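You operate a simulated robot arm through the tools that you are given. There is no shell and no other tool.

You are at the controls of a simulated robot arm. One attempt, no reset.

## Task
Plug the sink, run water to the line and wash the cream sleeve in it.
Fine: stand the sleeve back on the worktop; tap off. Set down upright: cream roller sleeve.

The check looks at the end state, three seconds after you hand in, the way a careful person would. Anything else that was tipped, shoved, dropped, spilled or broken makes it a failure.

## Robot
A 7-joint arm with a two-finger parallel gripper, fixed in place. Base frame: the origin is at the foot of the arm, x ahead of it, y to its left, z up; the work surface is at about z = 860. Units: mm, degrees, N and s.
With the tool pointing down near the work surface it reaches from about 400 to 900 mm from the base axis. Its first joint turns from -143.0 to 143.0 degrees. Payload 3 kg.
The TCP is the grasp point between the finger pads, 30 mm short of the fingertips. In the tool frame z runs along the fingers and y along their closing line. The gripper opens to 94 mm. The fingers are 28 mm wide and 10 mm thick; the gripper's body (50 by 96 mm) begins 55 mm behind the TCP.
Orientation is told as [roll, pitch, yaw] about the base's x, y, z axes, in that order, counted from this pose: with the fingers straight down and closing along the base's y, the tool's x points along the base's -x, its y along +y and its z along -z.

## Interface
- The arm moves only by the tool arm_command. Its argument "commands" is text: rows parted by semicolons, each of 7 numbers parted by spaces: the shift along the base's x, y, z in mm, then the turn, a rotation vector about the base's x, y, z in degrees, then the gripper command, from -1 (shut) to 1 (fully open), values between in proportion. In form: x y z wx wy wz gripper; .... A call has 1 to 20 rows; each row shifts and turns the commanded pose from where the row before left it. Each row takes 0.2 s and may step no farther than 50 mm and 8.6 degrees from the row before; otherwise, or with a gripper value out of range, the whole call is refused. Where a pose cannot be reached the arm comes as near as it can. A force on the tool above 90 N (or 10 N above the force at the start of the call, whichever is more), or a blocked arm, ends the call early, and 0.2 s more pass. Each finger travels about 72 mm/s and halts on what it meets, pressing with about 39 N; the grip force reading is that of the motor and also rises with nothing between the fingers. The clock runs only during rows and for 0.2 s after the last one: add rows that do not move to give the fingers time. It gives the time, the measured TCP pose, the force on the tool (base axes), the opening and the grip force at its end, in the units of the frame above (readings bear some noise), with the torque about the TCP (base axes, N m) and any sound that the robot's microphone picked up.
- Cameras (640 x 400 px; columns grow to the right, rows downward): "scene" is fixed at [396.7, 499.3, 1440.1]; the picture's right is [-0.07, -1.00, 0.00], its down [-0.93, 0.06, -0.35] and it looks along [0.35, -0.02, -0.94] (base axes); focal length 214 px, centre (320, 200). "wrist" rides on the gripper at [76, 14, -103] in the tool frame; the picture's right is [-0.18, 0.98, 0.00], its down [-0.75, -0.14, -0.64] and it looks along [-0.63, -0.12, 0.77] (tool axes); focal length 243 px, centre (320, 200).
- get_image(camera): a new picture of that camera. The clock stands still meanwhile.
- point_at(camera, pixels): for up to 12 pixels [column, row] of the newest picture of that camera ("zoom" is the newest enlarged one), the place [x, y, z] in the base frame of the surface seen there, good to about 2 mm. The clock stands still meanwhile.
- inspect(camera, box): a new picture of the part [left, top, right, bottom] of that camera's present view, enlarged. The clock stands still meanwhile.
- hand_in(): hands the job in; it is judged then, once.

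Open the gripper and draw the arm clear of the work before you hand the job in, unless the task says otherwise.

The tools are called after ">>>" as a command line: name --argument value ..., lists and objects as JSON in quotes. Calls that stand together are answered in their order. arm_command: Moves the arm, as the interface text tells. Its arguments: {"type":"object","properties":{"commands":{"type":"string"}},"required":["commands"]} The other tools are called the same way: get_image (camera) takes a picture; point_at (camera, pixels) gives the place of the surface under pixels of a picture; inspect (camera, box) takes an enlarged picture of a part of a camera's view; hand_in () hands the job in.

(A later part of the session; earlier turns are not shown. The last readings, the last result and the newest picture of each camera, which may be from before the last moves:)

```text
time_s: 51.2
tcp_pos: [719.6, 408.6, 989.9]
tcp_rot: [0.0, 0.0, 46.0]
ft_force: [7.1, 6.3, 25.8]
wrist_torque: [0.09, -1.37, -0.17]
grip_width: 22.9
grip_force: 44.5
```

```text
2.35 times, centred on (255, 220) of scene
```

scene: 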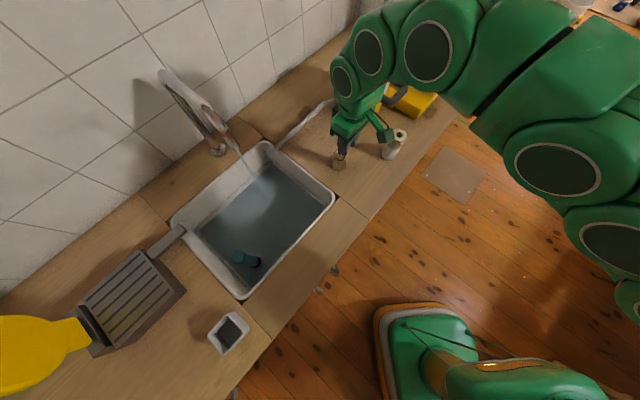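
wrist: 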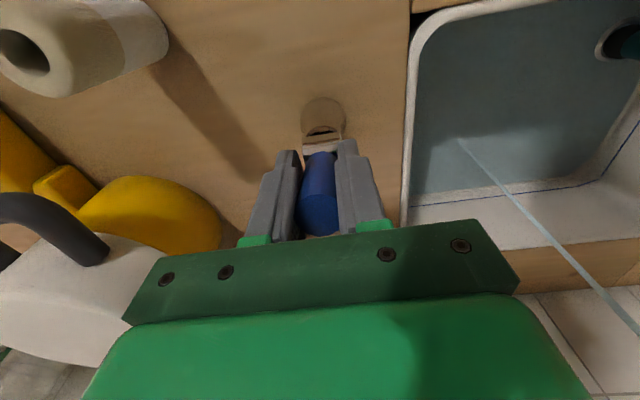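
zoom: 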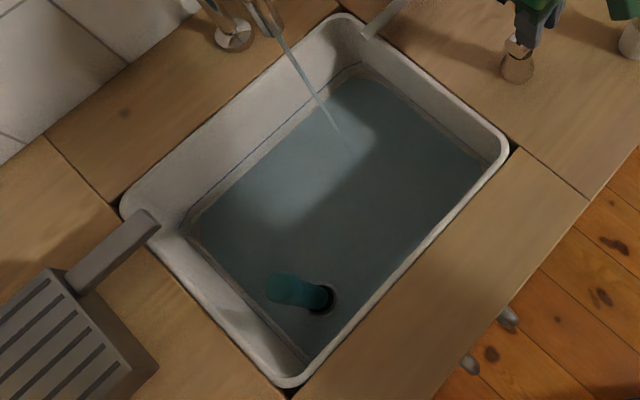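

I zoom tightly on the water edge to get its height.

>>> inspect --camera "wrist" --box '[520, 160, 600, 210]'

>>> point_at --camera "zoom" --pixels '[[300, 150], [300, 160], [300, 170], [300, 180], [300, 190], [300, 200], [300, 210], [300, 220], [300, 230], [300, 240], [300, 250], [300, 260]]'

```text
8.00 times, centred on (560, 185) of wrist
```

zoom: 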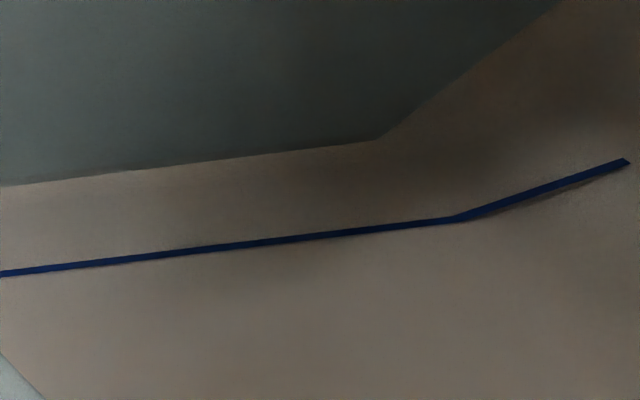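

```text
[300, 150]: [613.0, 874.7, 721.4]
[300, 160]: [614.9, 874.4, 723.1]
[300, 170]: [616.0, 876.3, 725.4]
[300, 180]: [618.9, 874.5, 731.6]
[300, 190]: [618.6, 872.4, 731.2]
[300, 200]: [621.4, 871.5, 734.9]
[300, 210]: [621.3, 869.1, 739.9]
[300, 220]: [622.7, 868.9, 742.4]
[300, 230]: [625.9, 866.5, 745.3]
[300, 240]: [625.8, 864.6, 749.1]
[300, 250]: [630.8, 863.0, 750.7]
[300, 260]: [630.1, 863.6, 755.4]
```

The level is still only ~721–722, so the flow must be larger. I pull the lever further along its arc, watching the force.

>>> arm_command --commands "-2.8 -2.87 -0.3 0 0 0 -1;-2.8 -2.87 -0.6 0 0 0 -1;-2.8 -2.87 -0.8 0 0 0 -1;-2.8 -2.87 -1.0 0 0 0 -1;-2.8 -2.87 -1.2 0 0 0 -1;0 0 0 0 0 0 -1"

>>> get_image --camera "scene"

>>> get_image --camera "wrist"

```text
time_s: 52.6
tcp_pos: [705.8, 395.5, 986.1]
tcp_rot: [-0.1, 0.0, 46.0]
ft_force: [14.5, 16.6, 11.8]
wrist_torque: [1.04, -1.4, -0.14]
grip_width: 25.4
grip_force: 45.2
```

```text
taken
```

scene: 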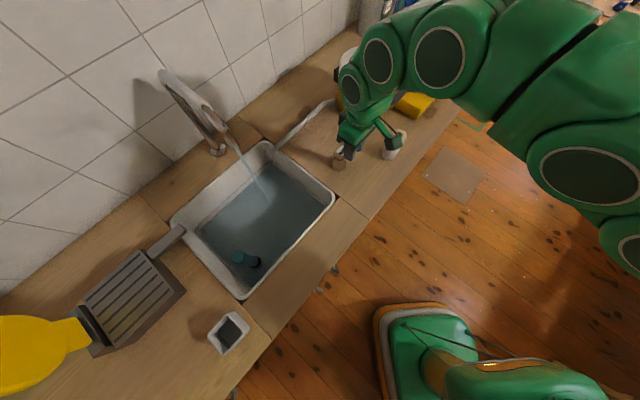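

```text
taken
```

wrist: 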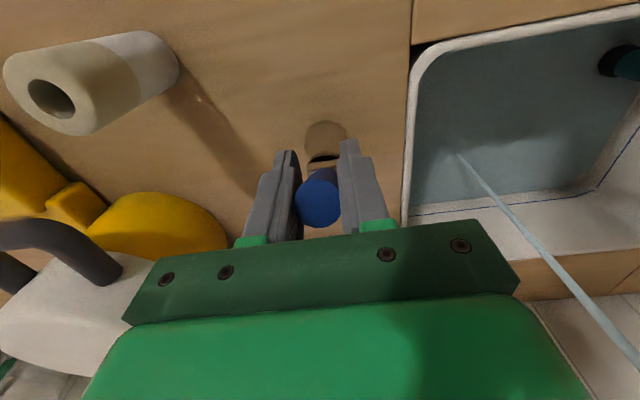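

The stream is clearly thicker. I hold this opening for about 3.5 s and then check the level.

>>> arm_command --commands "0 0 0 0 0 0 -1;0 0 0 0 0 0 -1;0 0 0 0 0 0 -1;0 0 0 0 0 0 -1;0 0 0 0 0 0 -1;0 0 0 0 0 0 -1;0 0 0 0 0 0 -1;0 0 0 0 0 0 -1;0 0 0 0 0 0 -1;0 0 0 0 0 0 -1;0 0 0 0 0 0 -1;0 0 0 0 0 0 -1;0 0 0 0 0 0 -1;0 0 0 0 0 0 -1;0 0 0 0 0 0 -1;0 0 0 0 0 0 -1"

>>> inspect --camera "wrist" --box '[480, 150, 600, 225]'

>>> point_at --camera "zoom" --pixels '[[420, 150], [420, 160], [420, 170], [420, 180], [420, 190], [420, 200], [420, 210], [420, 220], [420, 230], [420, 240], [420, 250], [420, 260]]'

```text
time_s: 56.0
tcp_pos: [706.4, 394.5, 985.9]
tcp_rot: [0.0, 0.0, 46.0]
ft_force: [1.9, 12.4, 8.4]
wrist_torque: [0.44, -0.95, -0.11]
grip_width: 25.2
grip_force: 45.3
```

```text
5.33 times, centred on (540, 188) of wrist
```

zoom: 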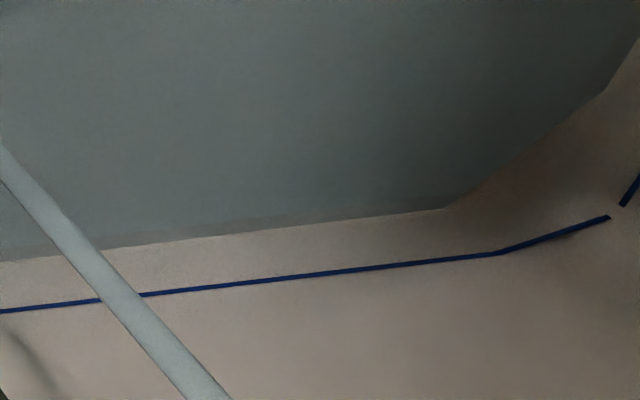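

```text
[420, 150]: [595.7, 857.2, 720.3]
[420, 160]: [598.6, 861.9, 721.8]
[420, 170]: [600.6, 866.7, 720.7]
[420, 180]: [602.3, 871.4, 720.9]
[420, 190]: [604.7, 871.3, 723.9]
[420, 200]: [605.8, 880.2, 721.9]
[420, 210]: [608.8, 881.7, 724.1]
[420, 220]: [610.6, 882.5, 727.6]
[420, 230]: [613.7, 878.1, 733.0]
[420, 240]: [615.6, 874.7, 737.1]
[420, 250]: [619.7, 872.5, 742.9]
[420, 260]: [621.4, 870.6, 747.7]
```

The edge is now about z 725, rising roughly 1 mm/s. I keep this opening for another ~8 s in two calls with a check.

>>> arm_command --commands "0 0 0 0 0 0 -1;0 0 0 0 0 0 -1;0 0 0 0 0 0 -1;0 0 0 0 0 0 -1;0 0 0 0 0 0 -1;0 0 0 0 0 0 -1;0 0 0 0 0 0 -1;0 0 0 0 0 0 -1;0 0 0 0 0 0 -1;0 0 0 0 0 0 -1;0 0 0 0 0 0 -1;0 0 0 0 0 0 -1;0 0 0 0 0 0 -1;0 0 0 0 0 0 -1;0 0 0 0 0 0 -1;0 0 0 0 0 0 -1;0 0 0 0 0 0 -1;0 0 0 0 0 0 -1;0 0 0 0 0 0 -1;0 0 0 0 0 0 -1"

>>> inspect --camera "wrist" --box '[480, 150, 600, 225]'

>>> inspect --camera "scene" --box '[160, 110, 350, 305]'

```text
time_s: 60.2
tcp_pos: [704.8, 393.9, 986.3]
tcp_rot: [0.0, 0.0, 46.0]
ft_force: [-3.0, 4.7, 5.1]
wrist_torque: [-0.16, -0.45, -0.19]
grip_width: 25.0
grip_force: 44.6
```

```text
5.33 times, centred on (540, 188) of wrist
```

zoom: 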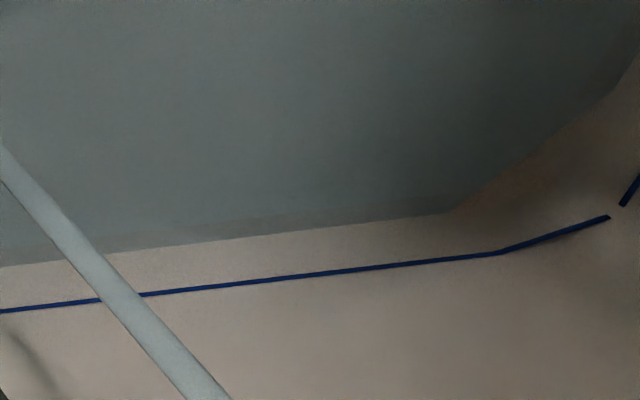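

```text
2.05 times, centred on (255, 208) of scene
```

zoom: 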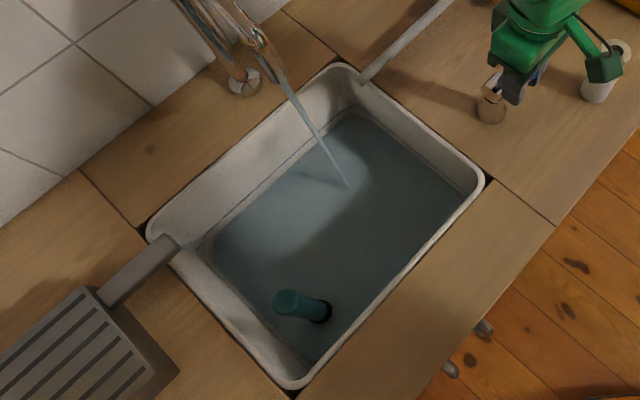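

The level is now near z 726 and rising only ~0.5 mm/s; I open the lever a bit further to speed it up.

>>> arm_command --commands "-2.6 -2.7 -1.5 0 0 0 -1;-2.6 -2.7 -2 0 0 0 -1;-2.6 -2.7 -2 0 0 0 -1;-2.6 -2.7 -2 0 0 0 -1;0 0 0 0 0 0 -1;0 0 0 0 0 0 -1"

>>> get_image --camera "scene"

>>> get_image --camera "wrist"

```text
time_s: 61.6
tcp_pos: [695.4, 384.3, 978.2]
tcp_rot: [0.0, 0.0, 46.0]
ft_force: [13.8, 8.2, 11.6]
wrist_torque: [0.86, -1.11, -0.22]
grip_width: 26.6
grip_force: 44.9
```

```text
taken
```

scene: 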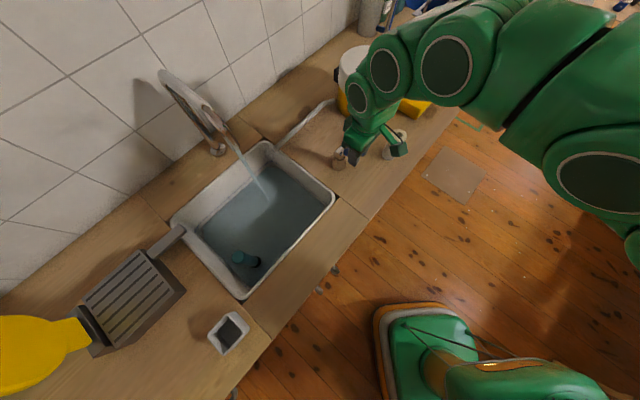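

```text
taken
```

wrist: 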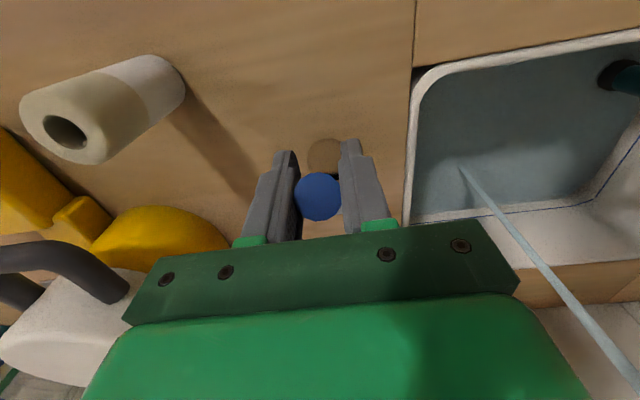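

Flow is stronger. I hold for 4 s and check the level again.

>>> arm_command --commands "0 0 0 0 0 0 -1;0 0 0 0 0 0 -1;0 0 0 0 0 0 -1;0 0 0 0 0 0 -1;0 0 0 0 0 0 -1;0 0 0 0 0 0 -1;0 0 0 0 0 0 -1;0 0 0 0 0 0 -1;0 0 0 0 0 0 -1;0 0 0 0 0 0 -1;0 0 0 0 0 0 -1;0 0 0 0 0 0 -1;0 0 0 0 0 0 -1;0 0 0 0 0 0 -1;0 0 0 0 0 0 -1;0 0 0 0 0 0 -1;0 0 0 0 0 0 -1;0 0 0 0 0 0 -1;0 0 0 0 0 0 -1;0 0 0 0 0 0 -1"

>>> inspect --camera "wrist" --box '[480, 155, 600, 230]'

>>> point_at --camera "zoom" --pixels '[[420, 195], [420, 205], [420, 215], [420, 220], [420, 225], [420, 230], [420, 235], [420, 240], [420, 250], [420, 260], [420, 270], [420, 280]]'

```text
time_s: 65.8
tcp_pos: [694.9, 384.4, 977.7]
tcp_rot: [0.0, 0.0, 45.8]
ft_force: [6.6, -7.7, 13.2]
wrist_torque: [0.37, -0.63, -0.29]
grip_width: 26.5
grip_force: 45.1
```

```text
5.33 times, centred on (540, 192) of wrist
```

zoom: 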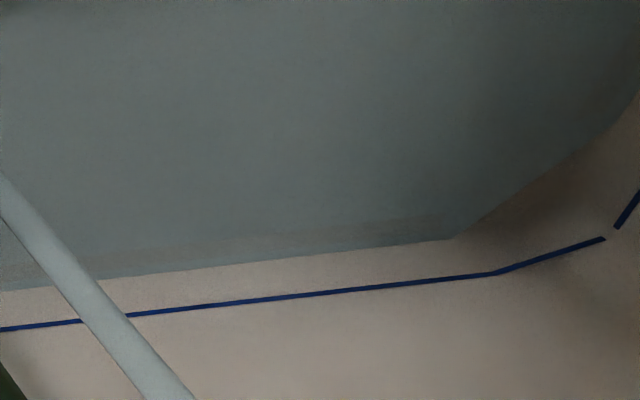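

```text
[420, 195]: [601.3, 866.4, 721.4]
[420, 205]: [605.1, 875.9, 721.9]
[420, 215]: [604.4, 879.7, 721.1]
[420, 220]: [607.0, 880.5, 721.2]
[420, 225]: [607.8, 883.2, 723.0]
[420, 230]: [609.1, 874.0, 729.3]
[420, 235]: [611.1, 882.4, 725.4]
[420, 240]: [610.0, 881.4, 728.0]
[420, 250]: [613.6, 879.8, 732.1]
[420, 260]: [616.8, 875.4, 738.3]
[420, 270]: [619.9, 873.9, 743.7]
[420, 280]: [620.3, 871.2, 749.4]
```

Edge now ≈z 729, line 749; rate ≈0.75 mm/s. I keep holding, about 8 s more before the next check.

>>> arm_command --commands "0 0 0 0 0 0 -1;0 0 0 0 0 0 -1;0 0 0 0 0 0 -1;0 0 0 0 0 0 -1;0 0 0 0 0 0 -1;0 0 0 0 0 0 -1;0 0 0 0 0 0 -1;0 0 0 0 0 0 -1;0 0 0 0 0 0 -1;0 0 0 0 0 0 -1;0 0 0 0 0 0 -1;0 0 0 0 0 0 -1;0 0 0 0 0 0 -1;0 0 0 0 0 0 -1;0 0 0 0 0 0 -1;0 0 0 0 0 0 -1;0 0 0 0 0 0 -1;0 0 0 0 0 0 -1;0 0 0 0 0 0 -1;0 0 0 0 0 0 -1"

>>> inspect --camera "wrist" --box '[480, 155, 600, 230]'

```text
time_s: 70.0
tcp_pos: [694.3, 383.6, 977.7]
tcp_rot: [0.1, 0.1, 45.9]
ft_force: [1.5, -7.6, 5.4]
wrist_torque: [-0.18, -0.29, -0.25]
grip_width: 26.7
grip_force: 45.5
```

```text
5.33 times, centred on (540, 192) of wrist
```

zoom: 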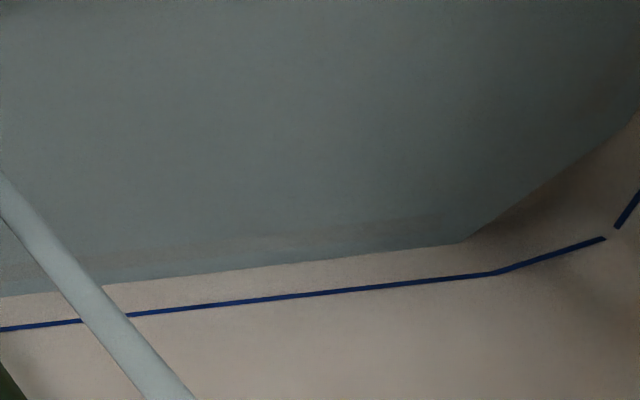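

Gap to the line is now ~32 zoom px (≈16 mm), rising 0.7 mm/s. I continue with another 8 s in two calls.

>>> arm_command --commands "0 0 0 0 0 0 -1;0 0 0 0 0 0 -1;0 0 0 0 0 0 -1;0 0 0 0 0 0 -1;0 0 0 0 0 0 -1;0 0 0 0 0 0 -1;0 0 0 0 0 0 -1;0 0 0 0 0 0 -1;0 0 0 0 0 0 -1;0 0 0 0 0 0 -1;0 0 0 0 0 0 -1;0 0 0 0 0 0 -1;0 0 0 0 0 0 -1;0 0 0 0 0 0 -1;0 0 0 0 0 0 -1;0 0 0 0 0 0 -1;0 0 0 0 0 0 -1;0 0 0 0 0 0 -1;0 0 0 0 0 0 -1;0 0 0 0 0 0 -1"

>>> inspect --camera "wrist" --box '[480, 155, 600, 230]'

```text
time_s: 74.2
tcp_pos: [695.4, 383.0, 978.0]
tcp_rot: [0.0, 0.0, 45.9]
ft_force: [1.1, -3.0, 5.5]
wrist_torque: [-0.08, -0.42, -0.29]
grip_width: 26.6
grip_force: 44.9
```

```text
5.33 times, centred on (540, 192) of wrist
```

zoom: 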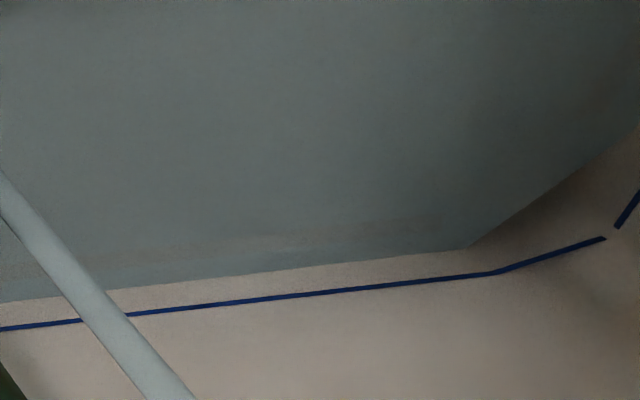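

Gap now ~26 px; steady −6 px per call. I continue with another 4 s call.

>>> arm_command --commands "0 0 0 0 0 0 -1;0 0 0 0 0 0 -1;0 0 0 0 0 0 -1;0 0 0 0 0 0 -1;0 0 0 0 0 0 -1;0 0 0 0 0 0 -1;0 0 0 0 0 0 -1;0 0 0 0 0 0 -1;0 0 0 0 0 0 -1;0 0 0 0 0 0 -1;0 0 0 0 0 0 -1;0 0 0 0 0 0 -1;0 0 0 0 0 0 -1;0 0 0 0 0 0 -1;0 0 0 0 0 0 -1;0 0 0 0 0 0 -1;0 0 0 0 0 0 -1;0 0 0 0 0 0 -1;0 0 0 0 0 0 -1;0 0 0 0 0 0 -1"

>>> inspect --camera "wrist" --box '[480, 155, 600, 230]'

>>> inspect --camera "scene" --box '[160, 110, 350, 305]'

```text
time_s: 78.4
tcp_pos: [694.3, 384.8, 979.2]
tcp_rot: [0.0, 0.0, 45.9]
ft_force: [2.2, -0.6, 5.8]
wrist_torque: [-0.02, -0.51, -0.32]
grip_width: 26.5
grip_force: 45.6
```

```text
5.33 times, centred on (540, 192) of wrist
```

zoom: 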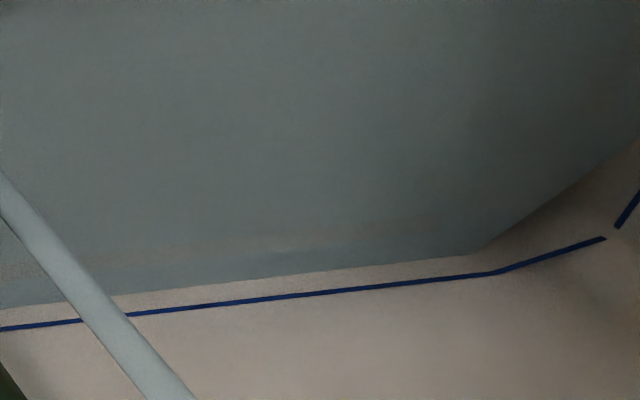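

```text
2.05 times, centred on (255, 208) of scene
```

zoom: 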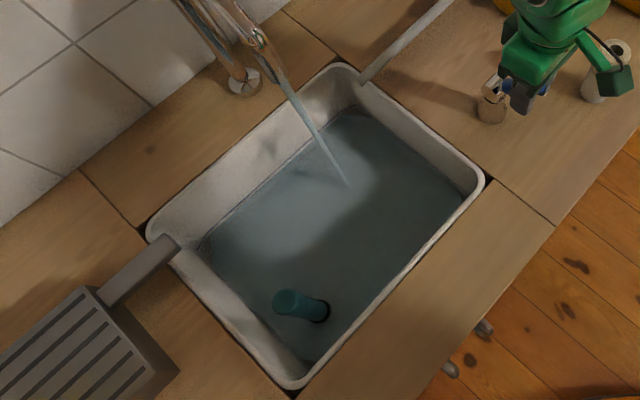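

Gap ≈20 px. Another two 4 s holds, checking after each.

>>> arm_command --commands "0 0 0 0 0 0 -1;0 0 0 0 0 0 -1;0 0 0 0 0 0 -1;0 0 0 0 0 0 -1;0 0 0 0 0 0 -1;0 0 0 0 0 0 -1;0 0 0 0 0 0 -1;0 0 0 0 0 0 -1;0 0 0 0 0 0 -1;0 0 0 0 0 0 -1;0 0 0 0 0 0 -1;0 0 0 0 0 0 -1;0 0 0 0 0 0 -1;0 0 0 0 0 0 -1;0 0 0 0 0 0 -1;0 0 0 0 0 0 -1;0 0 0 0 0 0 -1;0 0 0 0 0 0 -1;0 0 0 0 0 0 -1;0 0 0 0 0 0 -1"

>>> inspect --camera "wrist" --box '[480, 155, 600, 230]'

```text
time_s: 82.6
tcp_pos: [694.7, 383.5, 978.2]
tcp_rot: [0.0, 0.0, 45.9]
ft_force: [-0.6, 0.9, 5.8]
wrist_torque: [-0.04, -0.5, -0.28]
grip_width: 26.6
grip_force: 45.1
```

```text
5.33 times, centred on (540, 192) of wrist
```

zoom: 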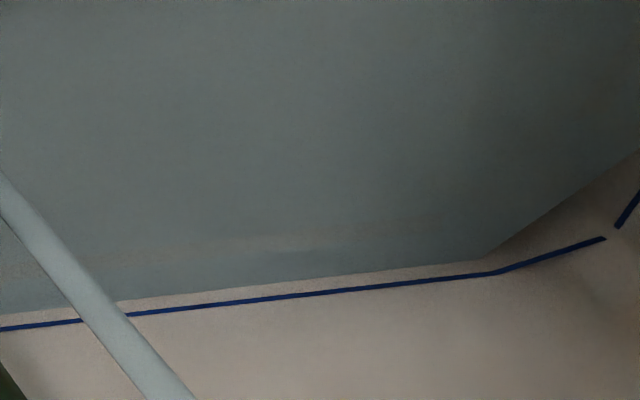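

Gap ≈14 px (~10 s at this rate). One more 4 s hold.

>>> arm_command --commands "0 0 0 0 0 0 -1;0 0 0 0 0 0 -1;0 0 0 0 0 0 -1;0 0 0 0 0 0 -1;0 0 0 0 0 0 -1;0 0 0 0 0 0 -1;0 0 0 0 0 0 -1;0 0 0 0 0 0 -1;0 0 0 0 0 0 -1;0 0 0 0 0 0 -1;0 0 0 0 0 0 -1;0 0 0 0 0 0 -1;0 0 0 0 0 0 -1;0 0 0 0 0 0 -1;0 0 0 0 0 0 -1;0 0 0 0 0 0 -1;0 0 0 0 0 0 -1;0 0 0 0 0 0 -1;0 0 0 0 0 0 -1;0 0 0 0 0 0 -1"

>>> inspect --camera "wrist" --box '[480, 155, 600, 230]'

```text
time_s: 86.8
tcp_pos: [695.0, 384.4, 977.8]
tcp_rot: [0.0, -0.1, 45.9]
ft_force: [-1.3, 0.6, 5.5]
wrist_torque: [-0.12, -0.45, -0.3]
grip_width: 26.9
grip_force: 44.8
```

```text
5.33 times, centred on (540, 192) of wrist
```

zoom: 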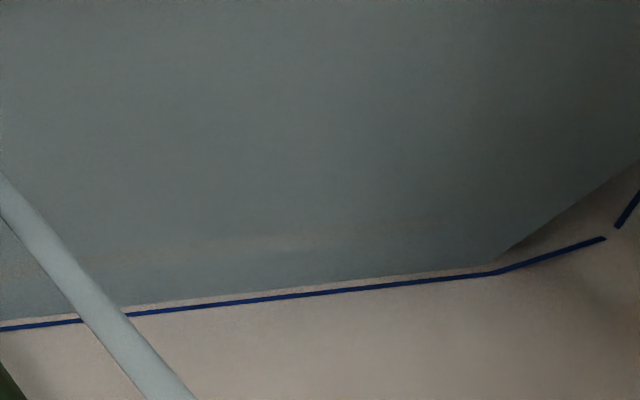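

Gap is ~9 px to the line's centre. I hold 2 s more, then begin closing.

>>> arm_command --commands "0 0 0 0 0 0 -1;0 0 0 0 0 0 -1;0 0 0 0 0 0 -1;0 0 0 0 0 0 -1;0 0 0 0 0 0 -1;0 0 0 0 0 0 -1;0 0 0 0 0 0 -1;0 0 0 0 0 0 -1;0 0 0 0 0 0 -1"

>>> inspect --camera "wrist" --box '[520, 170, 590, 215]'

```text
time_s: 88.8
tcp_pos: [696.0, 383.5, 978.6]
tcp_rot: [0.0, 0.0, 45.9]
ft_force: [-0.3, -0.1, 5.0]
wrist_torque: [-0.08, -0.45, -0.31]
grip_width: 26.5
grip_force: 44.7
```

```text
8.89 times, centred on (555, 192) of wrist
```

zoom: 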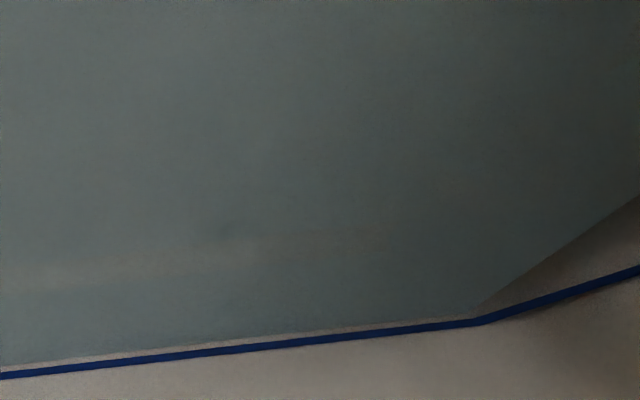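

The water is ~2.5 mm below the line's centre. I hold just over 1 s more and then swing the lever back to the closed stop in one motion.

>>> arm_command --commands "0 0 0 0 0 0 -1;0 0 0 0 0 0 -1;0 0 0 0 0 0 -1;0 0 0 0 0 0 -1;0 0 0 0 0 0 -1;4.7 4.8 3.2 0 0 0 -1;4.7 4.8 3.2 0 0 0 -1;4.7 4.8 2.2 0 0 0 -1;4.7 4.8 1 0 0 0 -1;4.7 4.8 0.8 0 0 0 -1;4.7 4.8 0.8 0 0 0 -1;4.7 4.8 0.6 0 0 0 -1;4.7 4.8 0.5 0 0 0 -1;0 0 0 0 0 0 -1"

>>> get_image --camera "scene"

>>> get_image --camera "wrist"

>>> inspect --camera "wrist" --box '[400, 60, 640, 230]'

```text
time_s: 91.8
tcp_pos: [733.7, 422.9, 991.2]
tcp_rot: [0.0, -0.3, 46.0]
ft_force: [6.7, 15.9, -1.5]
wrist_torque: [0.66, -0.73, -0.09]
grip_width: 24.6
grip_force: 45.0
```

```text
taken
```

scene: 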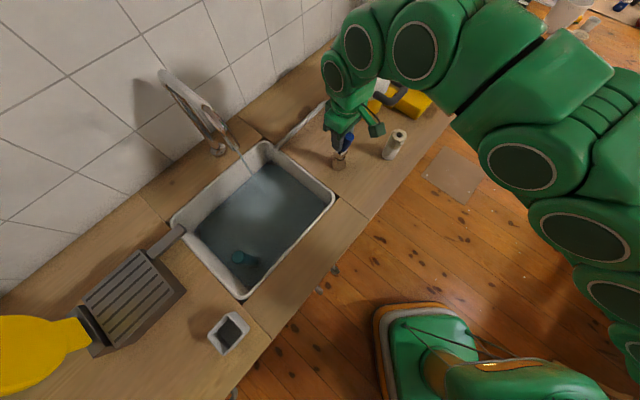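

```text
taken
```

wrist: 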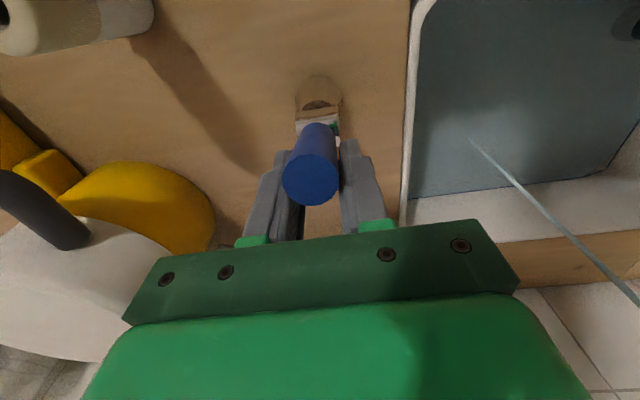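

```text
2.35 times, centred on (520, 145) of wrist
```

zoom: 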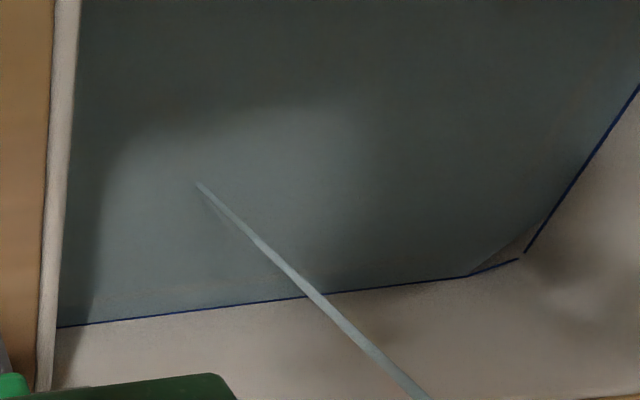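

The water is at the line but a thin stream still runs: the lever isn't fully back. I push further toward the wall at once.

>>> arm_command --commands "3 3 0.3 0 0 0 -1;3 3 0 0 0 0 -1;3 3 0 0 0 0 -1"

>>> get_image --camera "wrist"

>>> get_image --camera "scene"

```text
time_s: 92.6
tcp_pos: [743.0, 429.4, 991.6]
tcp_rot: [-0.1, 0.0, 45.8]
ft_force: [-0.3, 0.2, -0.9]
wrist_torque: [0.03, -0.03, 0.04]
grip_width: 0.0
grip_force: 33.3
```

```text
taken
```

wrist: 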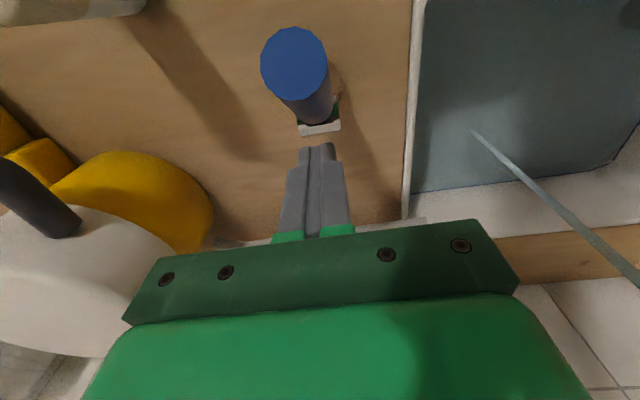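

```text
taken
```

scene: 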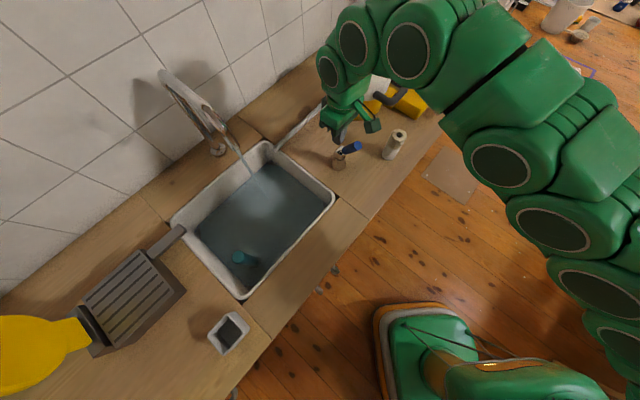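

The lever slipped out of the grip and flopped forward (blue top at (295,65)), so water runs. I hop over it to its front side with closed fingers and push it back to the stop right away.

>>> arm_command --commands "0 0 50 0 0 0 -1;-36 -32 0 0 0 0 -1;-34.5 -35 0 0 0 0 -1;-16 -16.5 0 0 0 0 -1;0 0 -48 0 0 0 -1;0 0 -8 0 0 0 -1;17.4 17.9 0 0 0 0 -1;17.4 17.9 0 0 0 0 -1;14 14.3 0 0 0 0 -1;7.5 7.7 0 0 0 0 -1"

>>> get_image --camera "wrist"

>>> get_image --camera "scene"

```text
time_s: 94.8
tcp_pos: [710.5, 403.8, 985.0]
tcp_rot: [-0.1, 0.1, 45.9]
ft_force: [-11.3, -7.5, 1.8]
wrist_torque: [0.03, -0.13, 0.0]
grip_width: 0.0
grip_force: 32.8
```

```text
taken
```

wrist: 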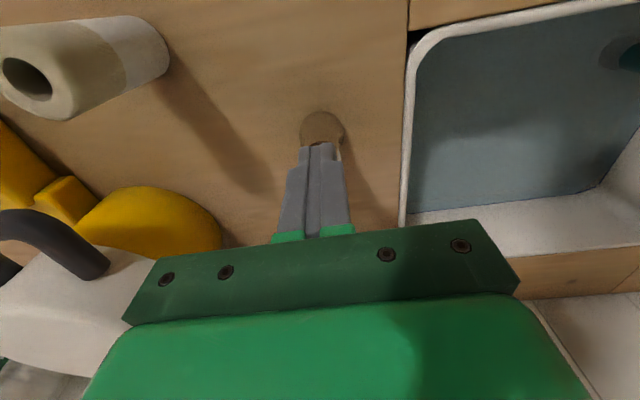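

```text
taken
```

scene: 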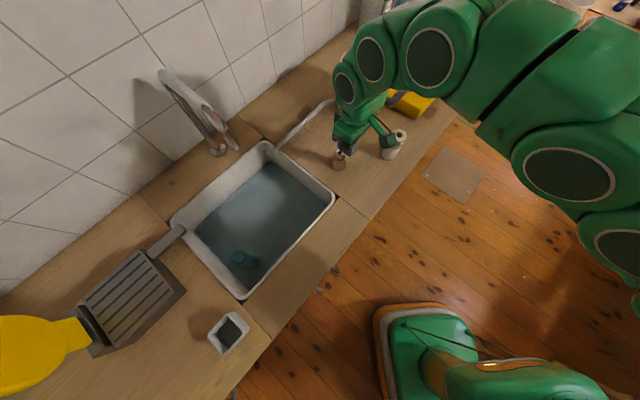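

No stream is visible now. I zoom in on the spout and the water edge against the line.

>>> inspect --camera "scene" --box '[190, 110, 290, 200]'

>>> inspect --camera "wrist" --box '[480, 150, 640, 250]'

>>> inspect --camera "scene" --box '[160, 135, 350, 305]'

```text
4.44 times, centred on (240, 155) of scene
```

zoom: 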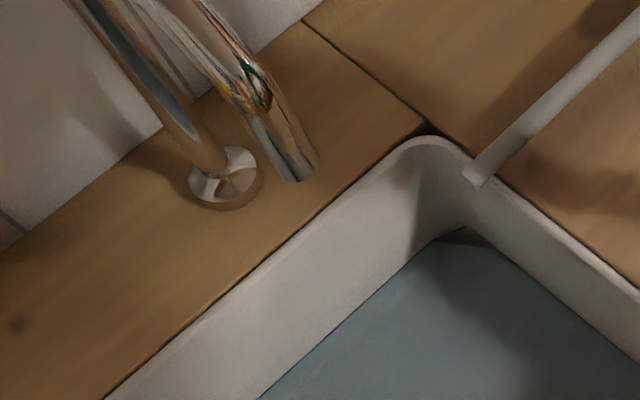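

```text
4.00 times, centred on (560, 200) of wrist
```

zoom: 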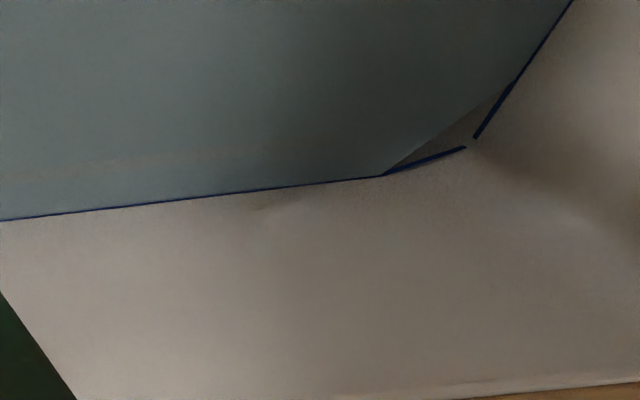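

```text
2.35 times, centred on (255, 220) of scene
```

zoom: 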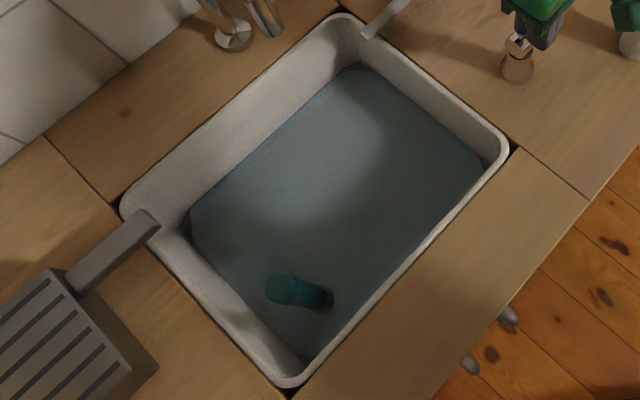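

The water surface is right on the line and the stream has stopped. I give the lever one last gentle nudge to its stop, then back away and check that it stays shut.

>>> arm_command --commands "1 1 0 0 0 0 -1;0 0 0 0 0 0 -1;-10 -10 0 0 0 0 -1;-20 -20 0 0 0 0 -1;-25 -25 0 0 0 0 -1;0 0 20 0 0 0 -1;0 0 0 0 0 0 -1"

>>> get_image --camera "wrist"

>>> get_image --camera "scene"

```text
time_s: 96.4
tcp_pos: [657.9, 350.9, 1004.2]
tcp_rot: [0.1, 0.1, 45.9]
ft_force: [0.5, -0.4, 0.4]
wrist_torque: [-0.01, 0.0, -0.01]
grip_width: 0.1
grip_force: 33.1
```

```text
taken
```

wrist: 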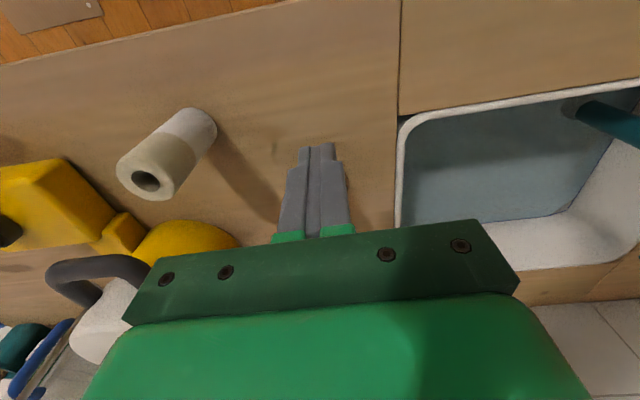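

```text
taken
```

scene: 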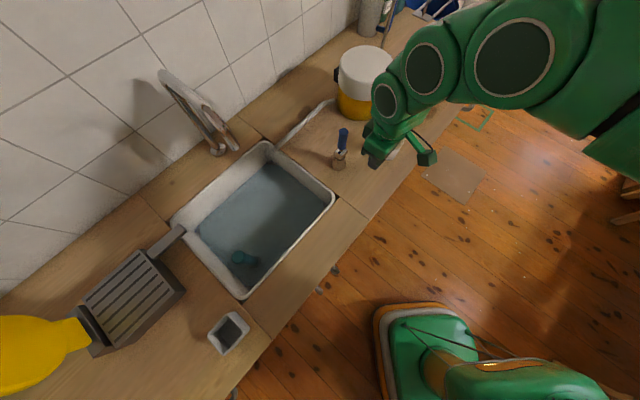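

The lever stays upright and no water runs, so the tap is off. Since the water is only 27 mm deep and the paint band ~60 mm long, I'll grip the sleeve's cream top with a near-horizontal tool so I can later lay it flat in the water; first I go in front of the sleeve with open fingers.

>>> arm_command --commands "8 -28 2 0 0 -6.7 1;8 -28 2 0 0 -6.7 1;8 -28 2 0 0 -6.7 1;8 -27 2 0 0 -6.7 1;0 0 0 0 0 0 1;0 0 0 0 0 0 1"

>>> get_image --camera "wrist"

>>> get_image --camera "scene"

```text
time_s: 97.8
tcp_pos: [689.0, 239.6, 1012.6]
tcp_rot: [-0.1, 0.0, 19.0]
ft_force: [0.1, -0.5, 0.6]
wrist_torque: [-0.01, -0.03, -0.02]
grip_width: 94.0
grip_force: 0.1
```

```text
taken
```

wrist: 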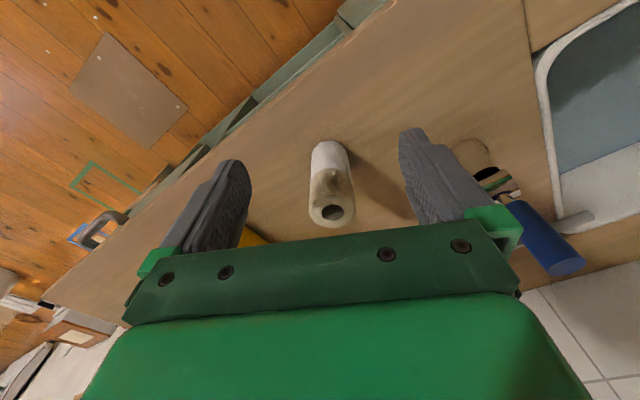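

```text
taken
```

scene: 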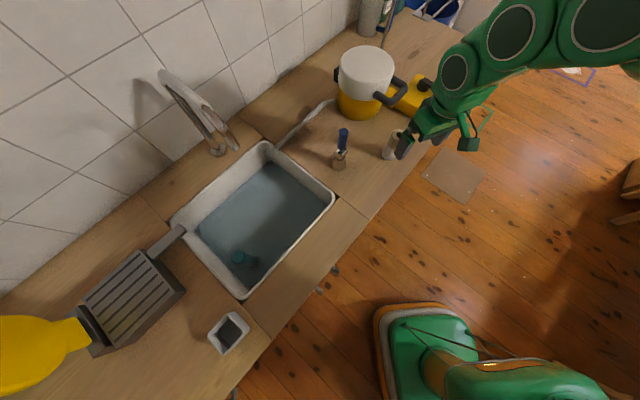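

The sleeve at (330,185) still stands. I re-measure it before tilting the tool.

>>> inspect --camera "wrist" --box '[280, 130, 380, 235]'

>>> point_at --camera "wrist" --pixels '[[328, 150], [328, 165], [328, 173], [328, 190], [314, 185], [349, 180], [313, 212], [352, 207], [332, 224], [330, 205], [345, 220], [318, 221]]'

```text
3.81 times, centred on (330, 182) of wrist
```

zoom: 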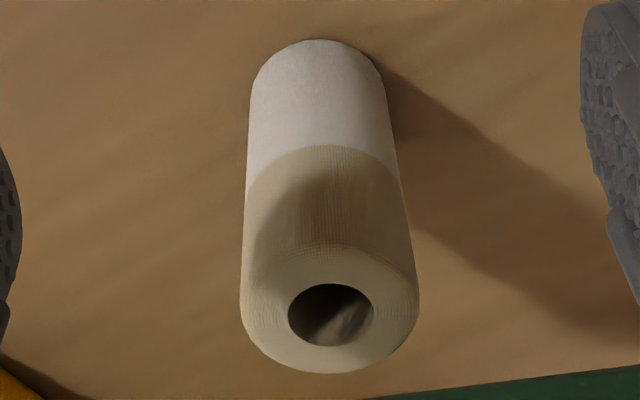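

```text
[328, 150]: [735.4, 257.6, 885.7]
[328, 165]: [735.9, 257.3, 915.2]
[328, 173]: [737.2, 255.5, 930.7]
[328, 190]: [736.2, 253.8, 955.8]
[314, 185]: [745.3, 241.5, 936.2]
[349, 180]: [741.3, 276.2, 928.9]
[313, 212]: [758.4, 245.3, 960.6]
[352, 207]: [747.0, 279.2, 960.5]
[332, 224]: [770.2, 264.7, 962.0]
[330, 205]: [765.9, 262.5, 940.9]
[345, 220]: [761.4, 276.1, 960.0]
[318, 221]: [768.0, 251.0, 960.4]
```

The sleeve axis is ≈(754.5,262.5), radius ≈18, cream band z 922–961. I now pitch the tool outward about the TCP, first by 40°.

>>> arm_command --commands "0 0 0 2.6 -7.57 0 1;0 0 0 2.6 -7.57 0 1;0 0 0 2.6 -7.57 0 1;0 0 0 2.6 -7.57 0 1;0 0 0 2.6 -7.57 0 1;0 0 0 0 0 0 1"

>>> get_image --camera "scene"

>>> get_image --camera "wrist"

```text
time_s: 99.2
tcp_pos: [690.9, 240.6, 1012.9]
tcp_rot: [-0.2, -40.1, 19.1]
ft_force: [0.4, -0.5, 0.6]
wrist_torque: [0.0, -0.02, 0.01]
grip_width: 94.1
grip_force: 0.1
```

```text
taken
```

scene: 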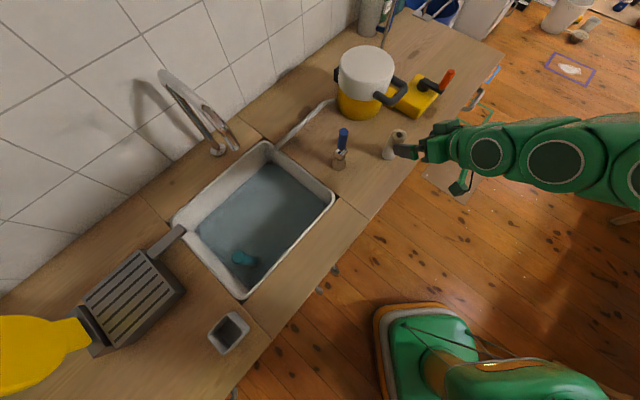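

```text
taken
```

wrist: 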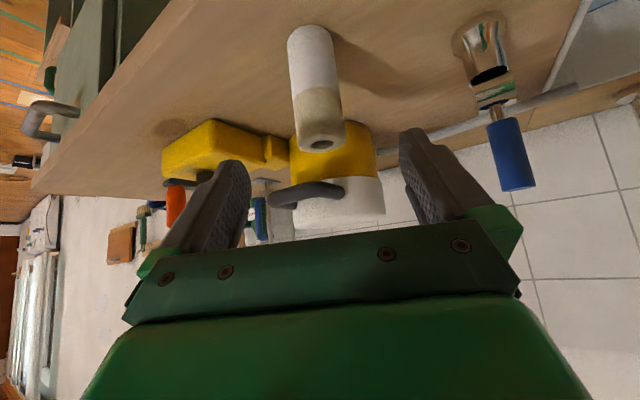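

The tilt works (pitch −40). I continue to about −80°.

>>> arm_command --commands "0 0 0 2.6 -7.57 0 1;0 0 0 2.6 -7.57 0 1;0 0 0 2.6 -7.57 0 1;0 0 0 2.6 -7.57 0 1;0 0 0 2.6 -7.57 0 1;0 0 0 0 0 0 1"

>>> get_image --camera "scene"

>>> get_image --camera "wrist"

```text
time_s: 100.6
tcp_pos: [689.2, 240.3, 1013.8]
tcp_rot: [-1.0, -80.2, 20.1]
ft_force: [0.0, -0.7, -0.5]
wrist_torque: [-0.01, 0.01, 0.03]
grip_width: 94.0
grip_force: 0.0
```

```text
taken
```

scene: 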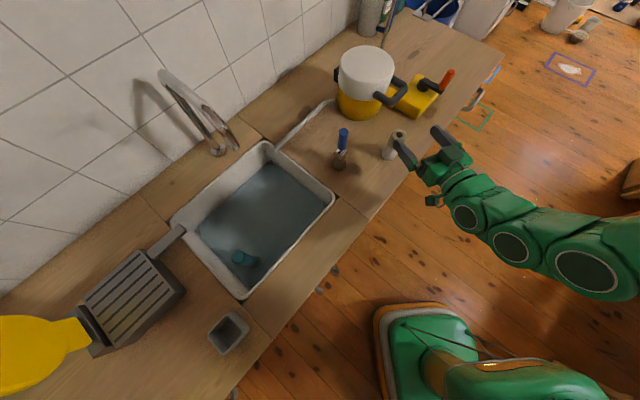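

```text
taken
```

wrist: 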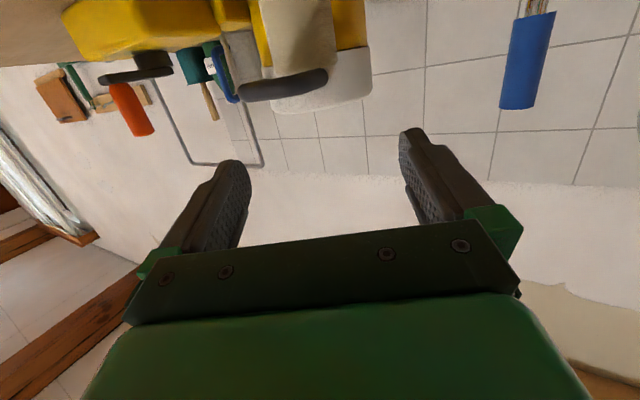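

The tool now points outward, 10° below horizontal. I lower it to z≈945 in front of the sleeve, then check.

>>> arm_command --commands "0 0 -23 0 0 0 1;0 0 -23 0 0 0 1;0 0 -22 0 0 0 1;0 0 0 0 0 0 1"

>>> get_image --camera "wrist"

>>> inspect --camera "scene" --box '[350, 90, 480, 210]'

```text
time_s: 101.6
tcp_pos: [690.7, 238.7, 944.4]
tcp_rot: [-0.9, -80.1, 19.8]
ft_force: [1.7, -0.2, -0.2]
wrist_torque: [0.0, 0.02, 0.01]
grip_width: 93.9
grip_force: 0.1
```

```text
taken
```

wrist: 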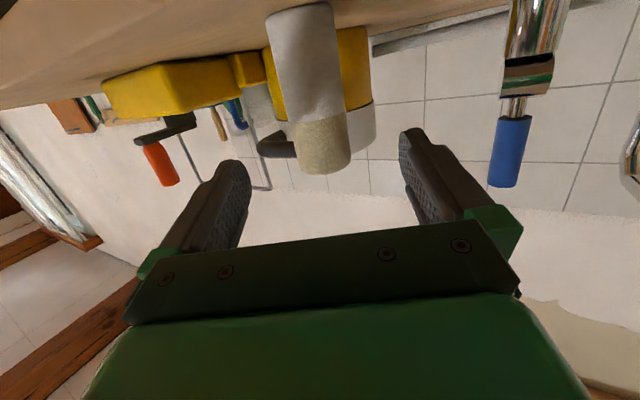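

```text
3.33 times, centred on (415, 150) of scene
```

zoom: 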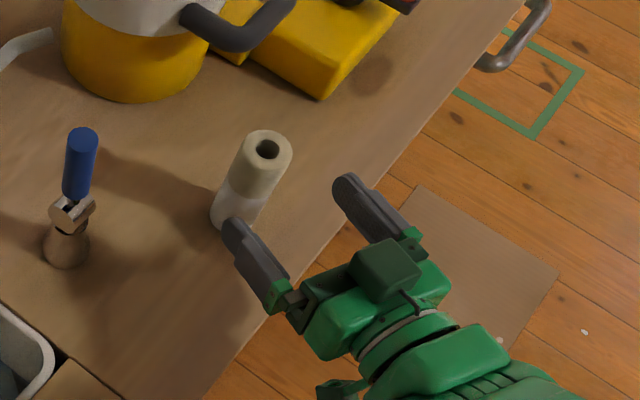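

The sleeve is centred (column ~323). I advance about 51 mm so it sits near the fingertips' pads, then look before closing.

>>> arm_command --commands "16 6.2 0.3 0 0 0 1;16 6.2 0 0 0 0 1;16 6.2 0 0 0 0 1;0 0 0 0 0 0 1"

>>> get_image --camera "wrist"

>>> inspect --camera "scene" --box '[350, 90, 480, 210]'

```text
time_s: 102.6
tcp_pos: [738.1, 258.1, 944.9]
tcp_rot: [-0.9, -79.9, 19.9]
ft_force: [-0.1, -0.8, 1.3]
wrist_torque: [-0.05, -0.01, 0.02]
grip_width: 93.9
grip_force: 0.0
```

```text
taken
```

wrist: 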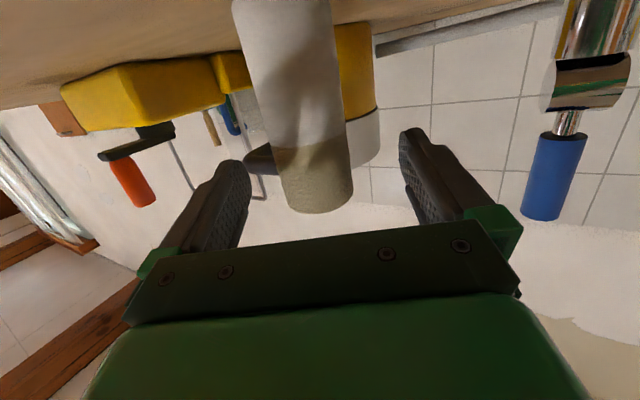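

```text
3.33 times, centred on (415, 150) of scene
```

zoom: 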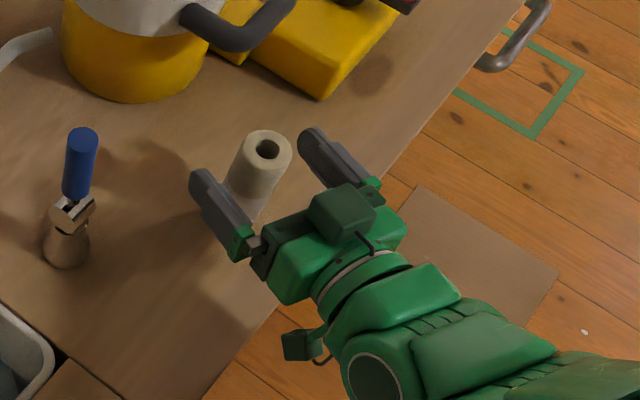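

The sleeve is between the pads near the tips, cream band at pad level. I close the gripper.

>>> arm_command --commands "0 0 0 0 0 0 -1;0 0 0 0 0 0 -1;0 0 0 0 0 0 -1;0 0 0 0 0 0 -1;0 0 0 0 0 0 -1"

>>> get_image --camera "wrist"

>>> inspect --camera "scene" --box '[350, 90, 480, 210]'

```text
time_s: 103.8
tcp_pos: [736.8, 257.7, 944.8]
tcp_rot: [-1.0, -80.0, 19.9]
ft_force: [0.3, -0.8, 0.0]
wrist_torque: [0.02, 0.01, -0.01]
grip_width: 38.6
grip_force: 38.9
```

```text
taken
```

wrist: 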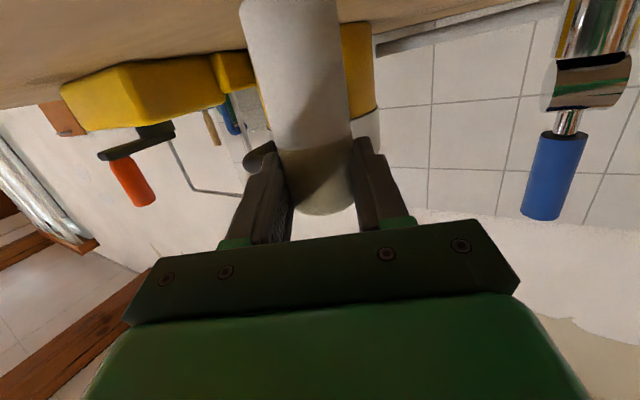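

```text
3.33 times, centred on (415, 150) of scene
```

zoom: 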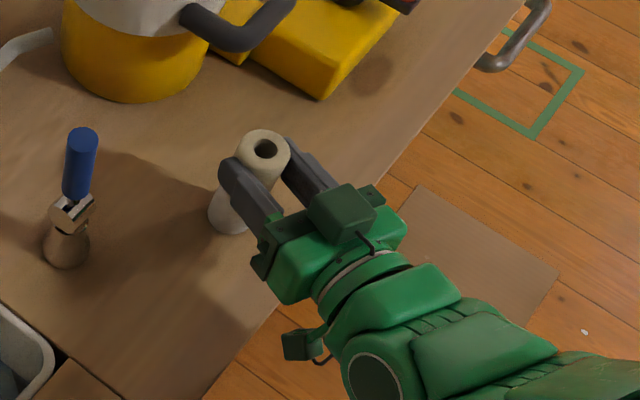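

Gripped at 38.6 mm on the cream band. I lift straight up to well above everything nearby and check the hold.

>>> arm_command --commands "0 0 8 0 0 0 -1;0 0 20 0 0 0 -1;0 0 25 0 0 0 -1;0 0 30 0 0 0 -1;0 0 30 0 0 0 -1;0 0 0 0 0 0 -1"

>>> get_image --camera "wrist"

>>> get_image --camera "scene"

```text
time_s: 105.2
tcp_pos: [736.3, 257.8, 1059.4]
tcp_rot: [-1.0, -80.0, 20.1]
ft_force: [-1.1, 0.3, -0.2]
wrist_torque: [0.01, 0.0, 0.05]
grip_width: 38.3
grip_force: 38.6
```

```text
taken
```

wrist: 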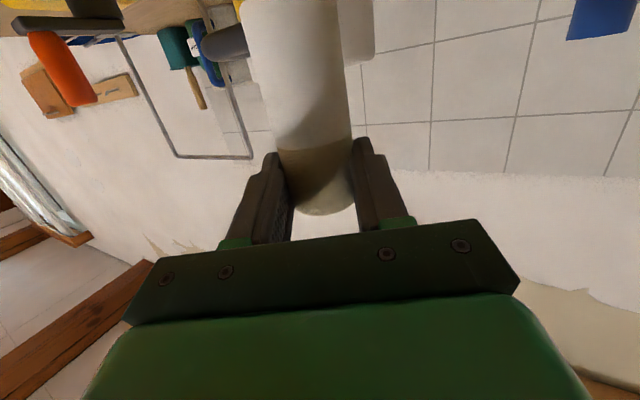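

```text
taken
```

scene: 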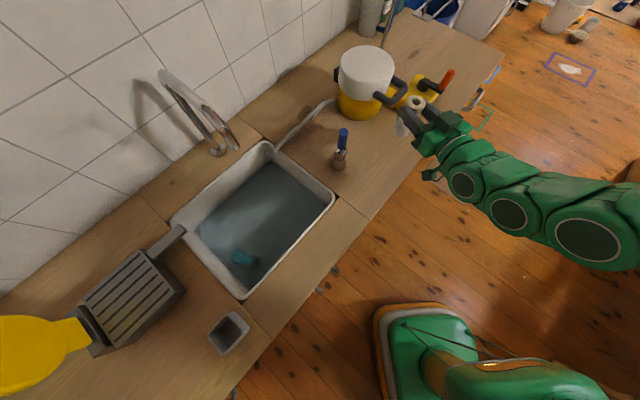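

The sleeve hangs firmly in the grip. I draw back toward the base while pitching the tool toward vertical so the sleeve turns horizontal.

>>> arm_command --commands "-8 -3 0 -2.67 7.54 0 -1;-8 -3 0 -2.67 7.54 0 -1;-8 -3 0 -2.67 7.54 0 -1;-8 -3 0 -2.67 7.54 0 -1;-8 -3 0 -2.67 7.54 0 -1;-8 -3 0 -2.67 7.54 0 -1;-8 -3 0 -2.67 7.54 0 -1;-8 -3 0 -2.67 7.54 0 -1;-8 -3 0 -2.67 7.54 0 -1;-8 -3 0 -2.67 7.54 0 -1;0 0 0 0 0 0 -1"

>>> get_image --camera "wrist"

>>> get_image --camera "scene"

```text
time_s: 107.6
tcp_pos: [657.7, 228.4, 1059.3]
tcp_rot: [-0.5, 0.2, 19.6]
ft_force: [-0.4, -0.8, -0.2]
wrist_torque: [-0.01, -0.02, -0.02]
grip_width: 37.8
grip_force: 39.4
```

```text
taken
```

wrist: 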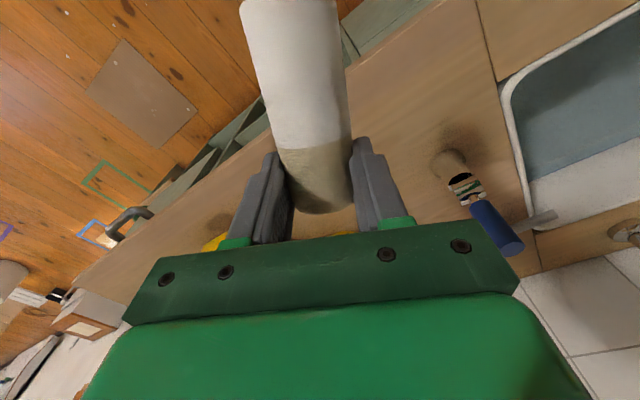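

```text
taken
```

scene: 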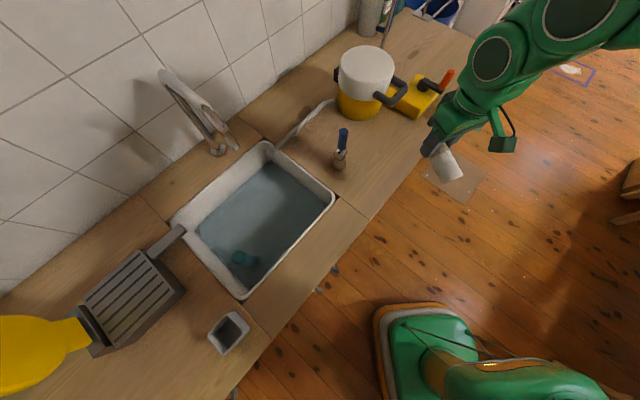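

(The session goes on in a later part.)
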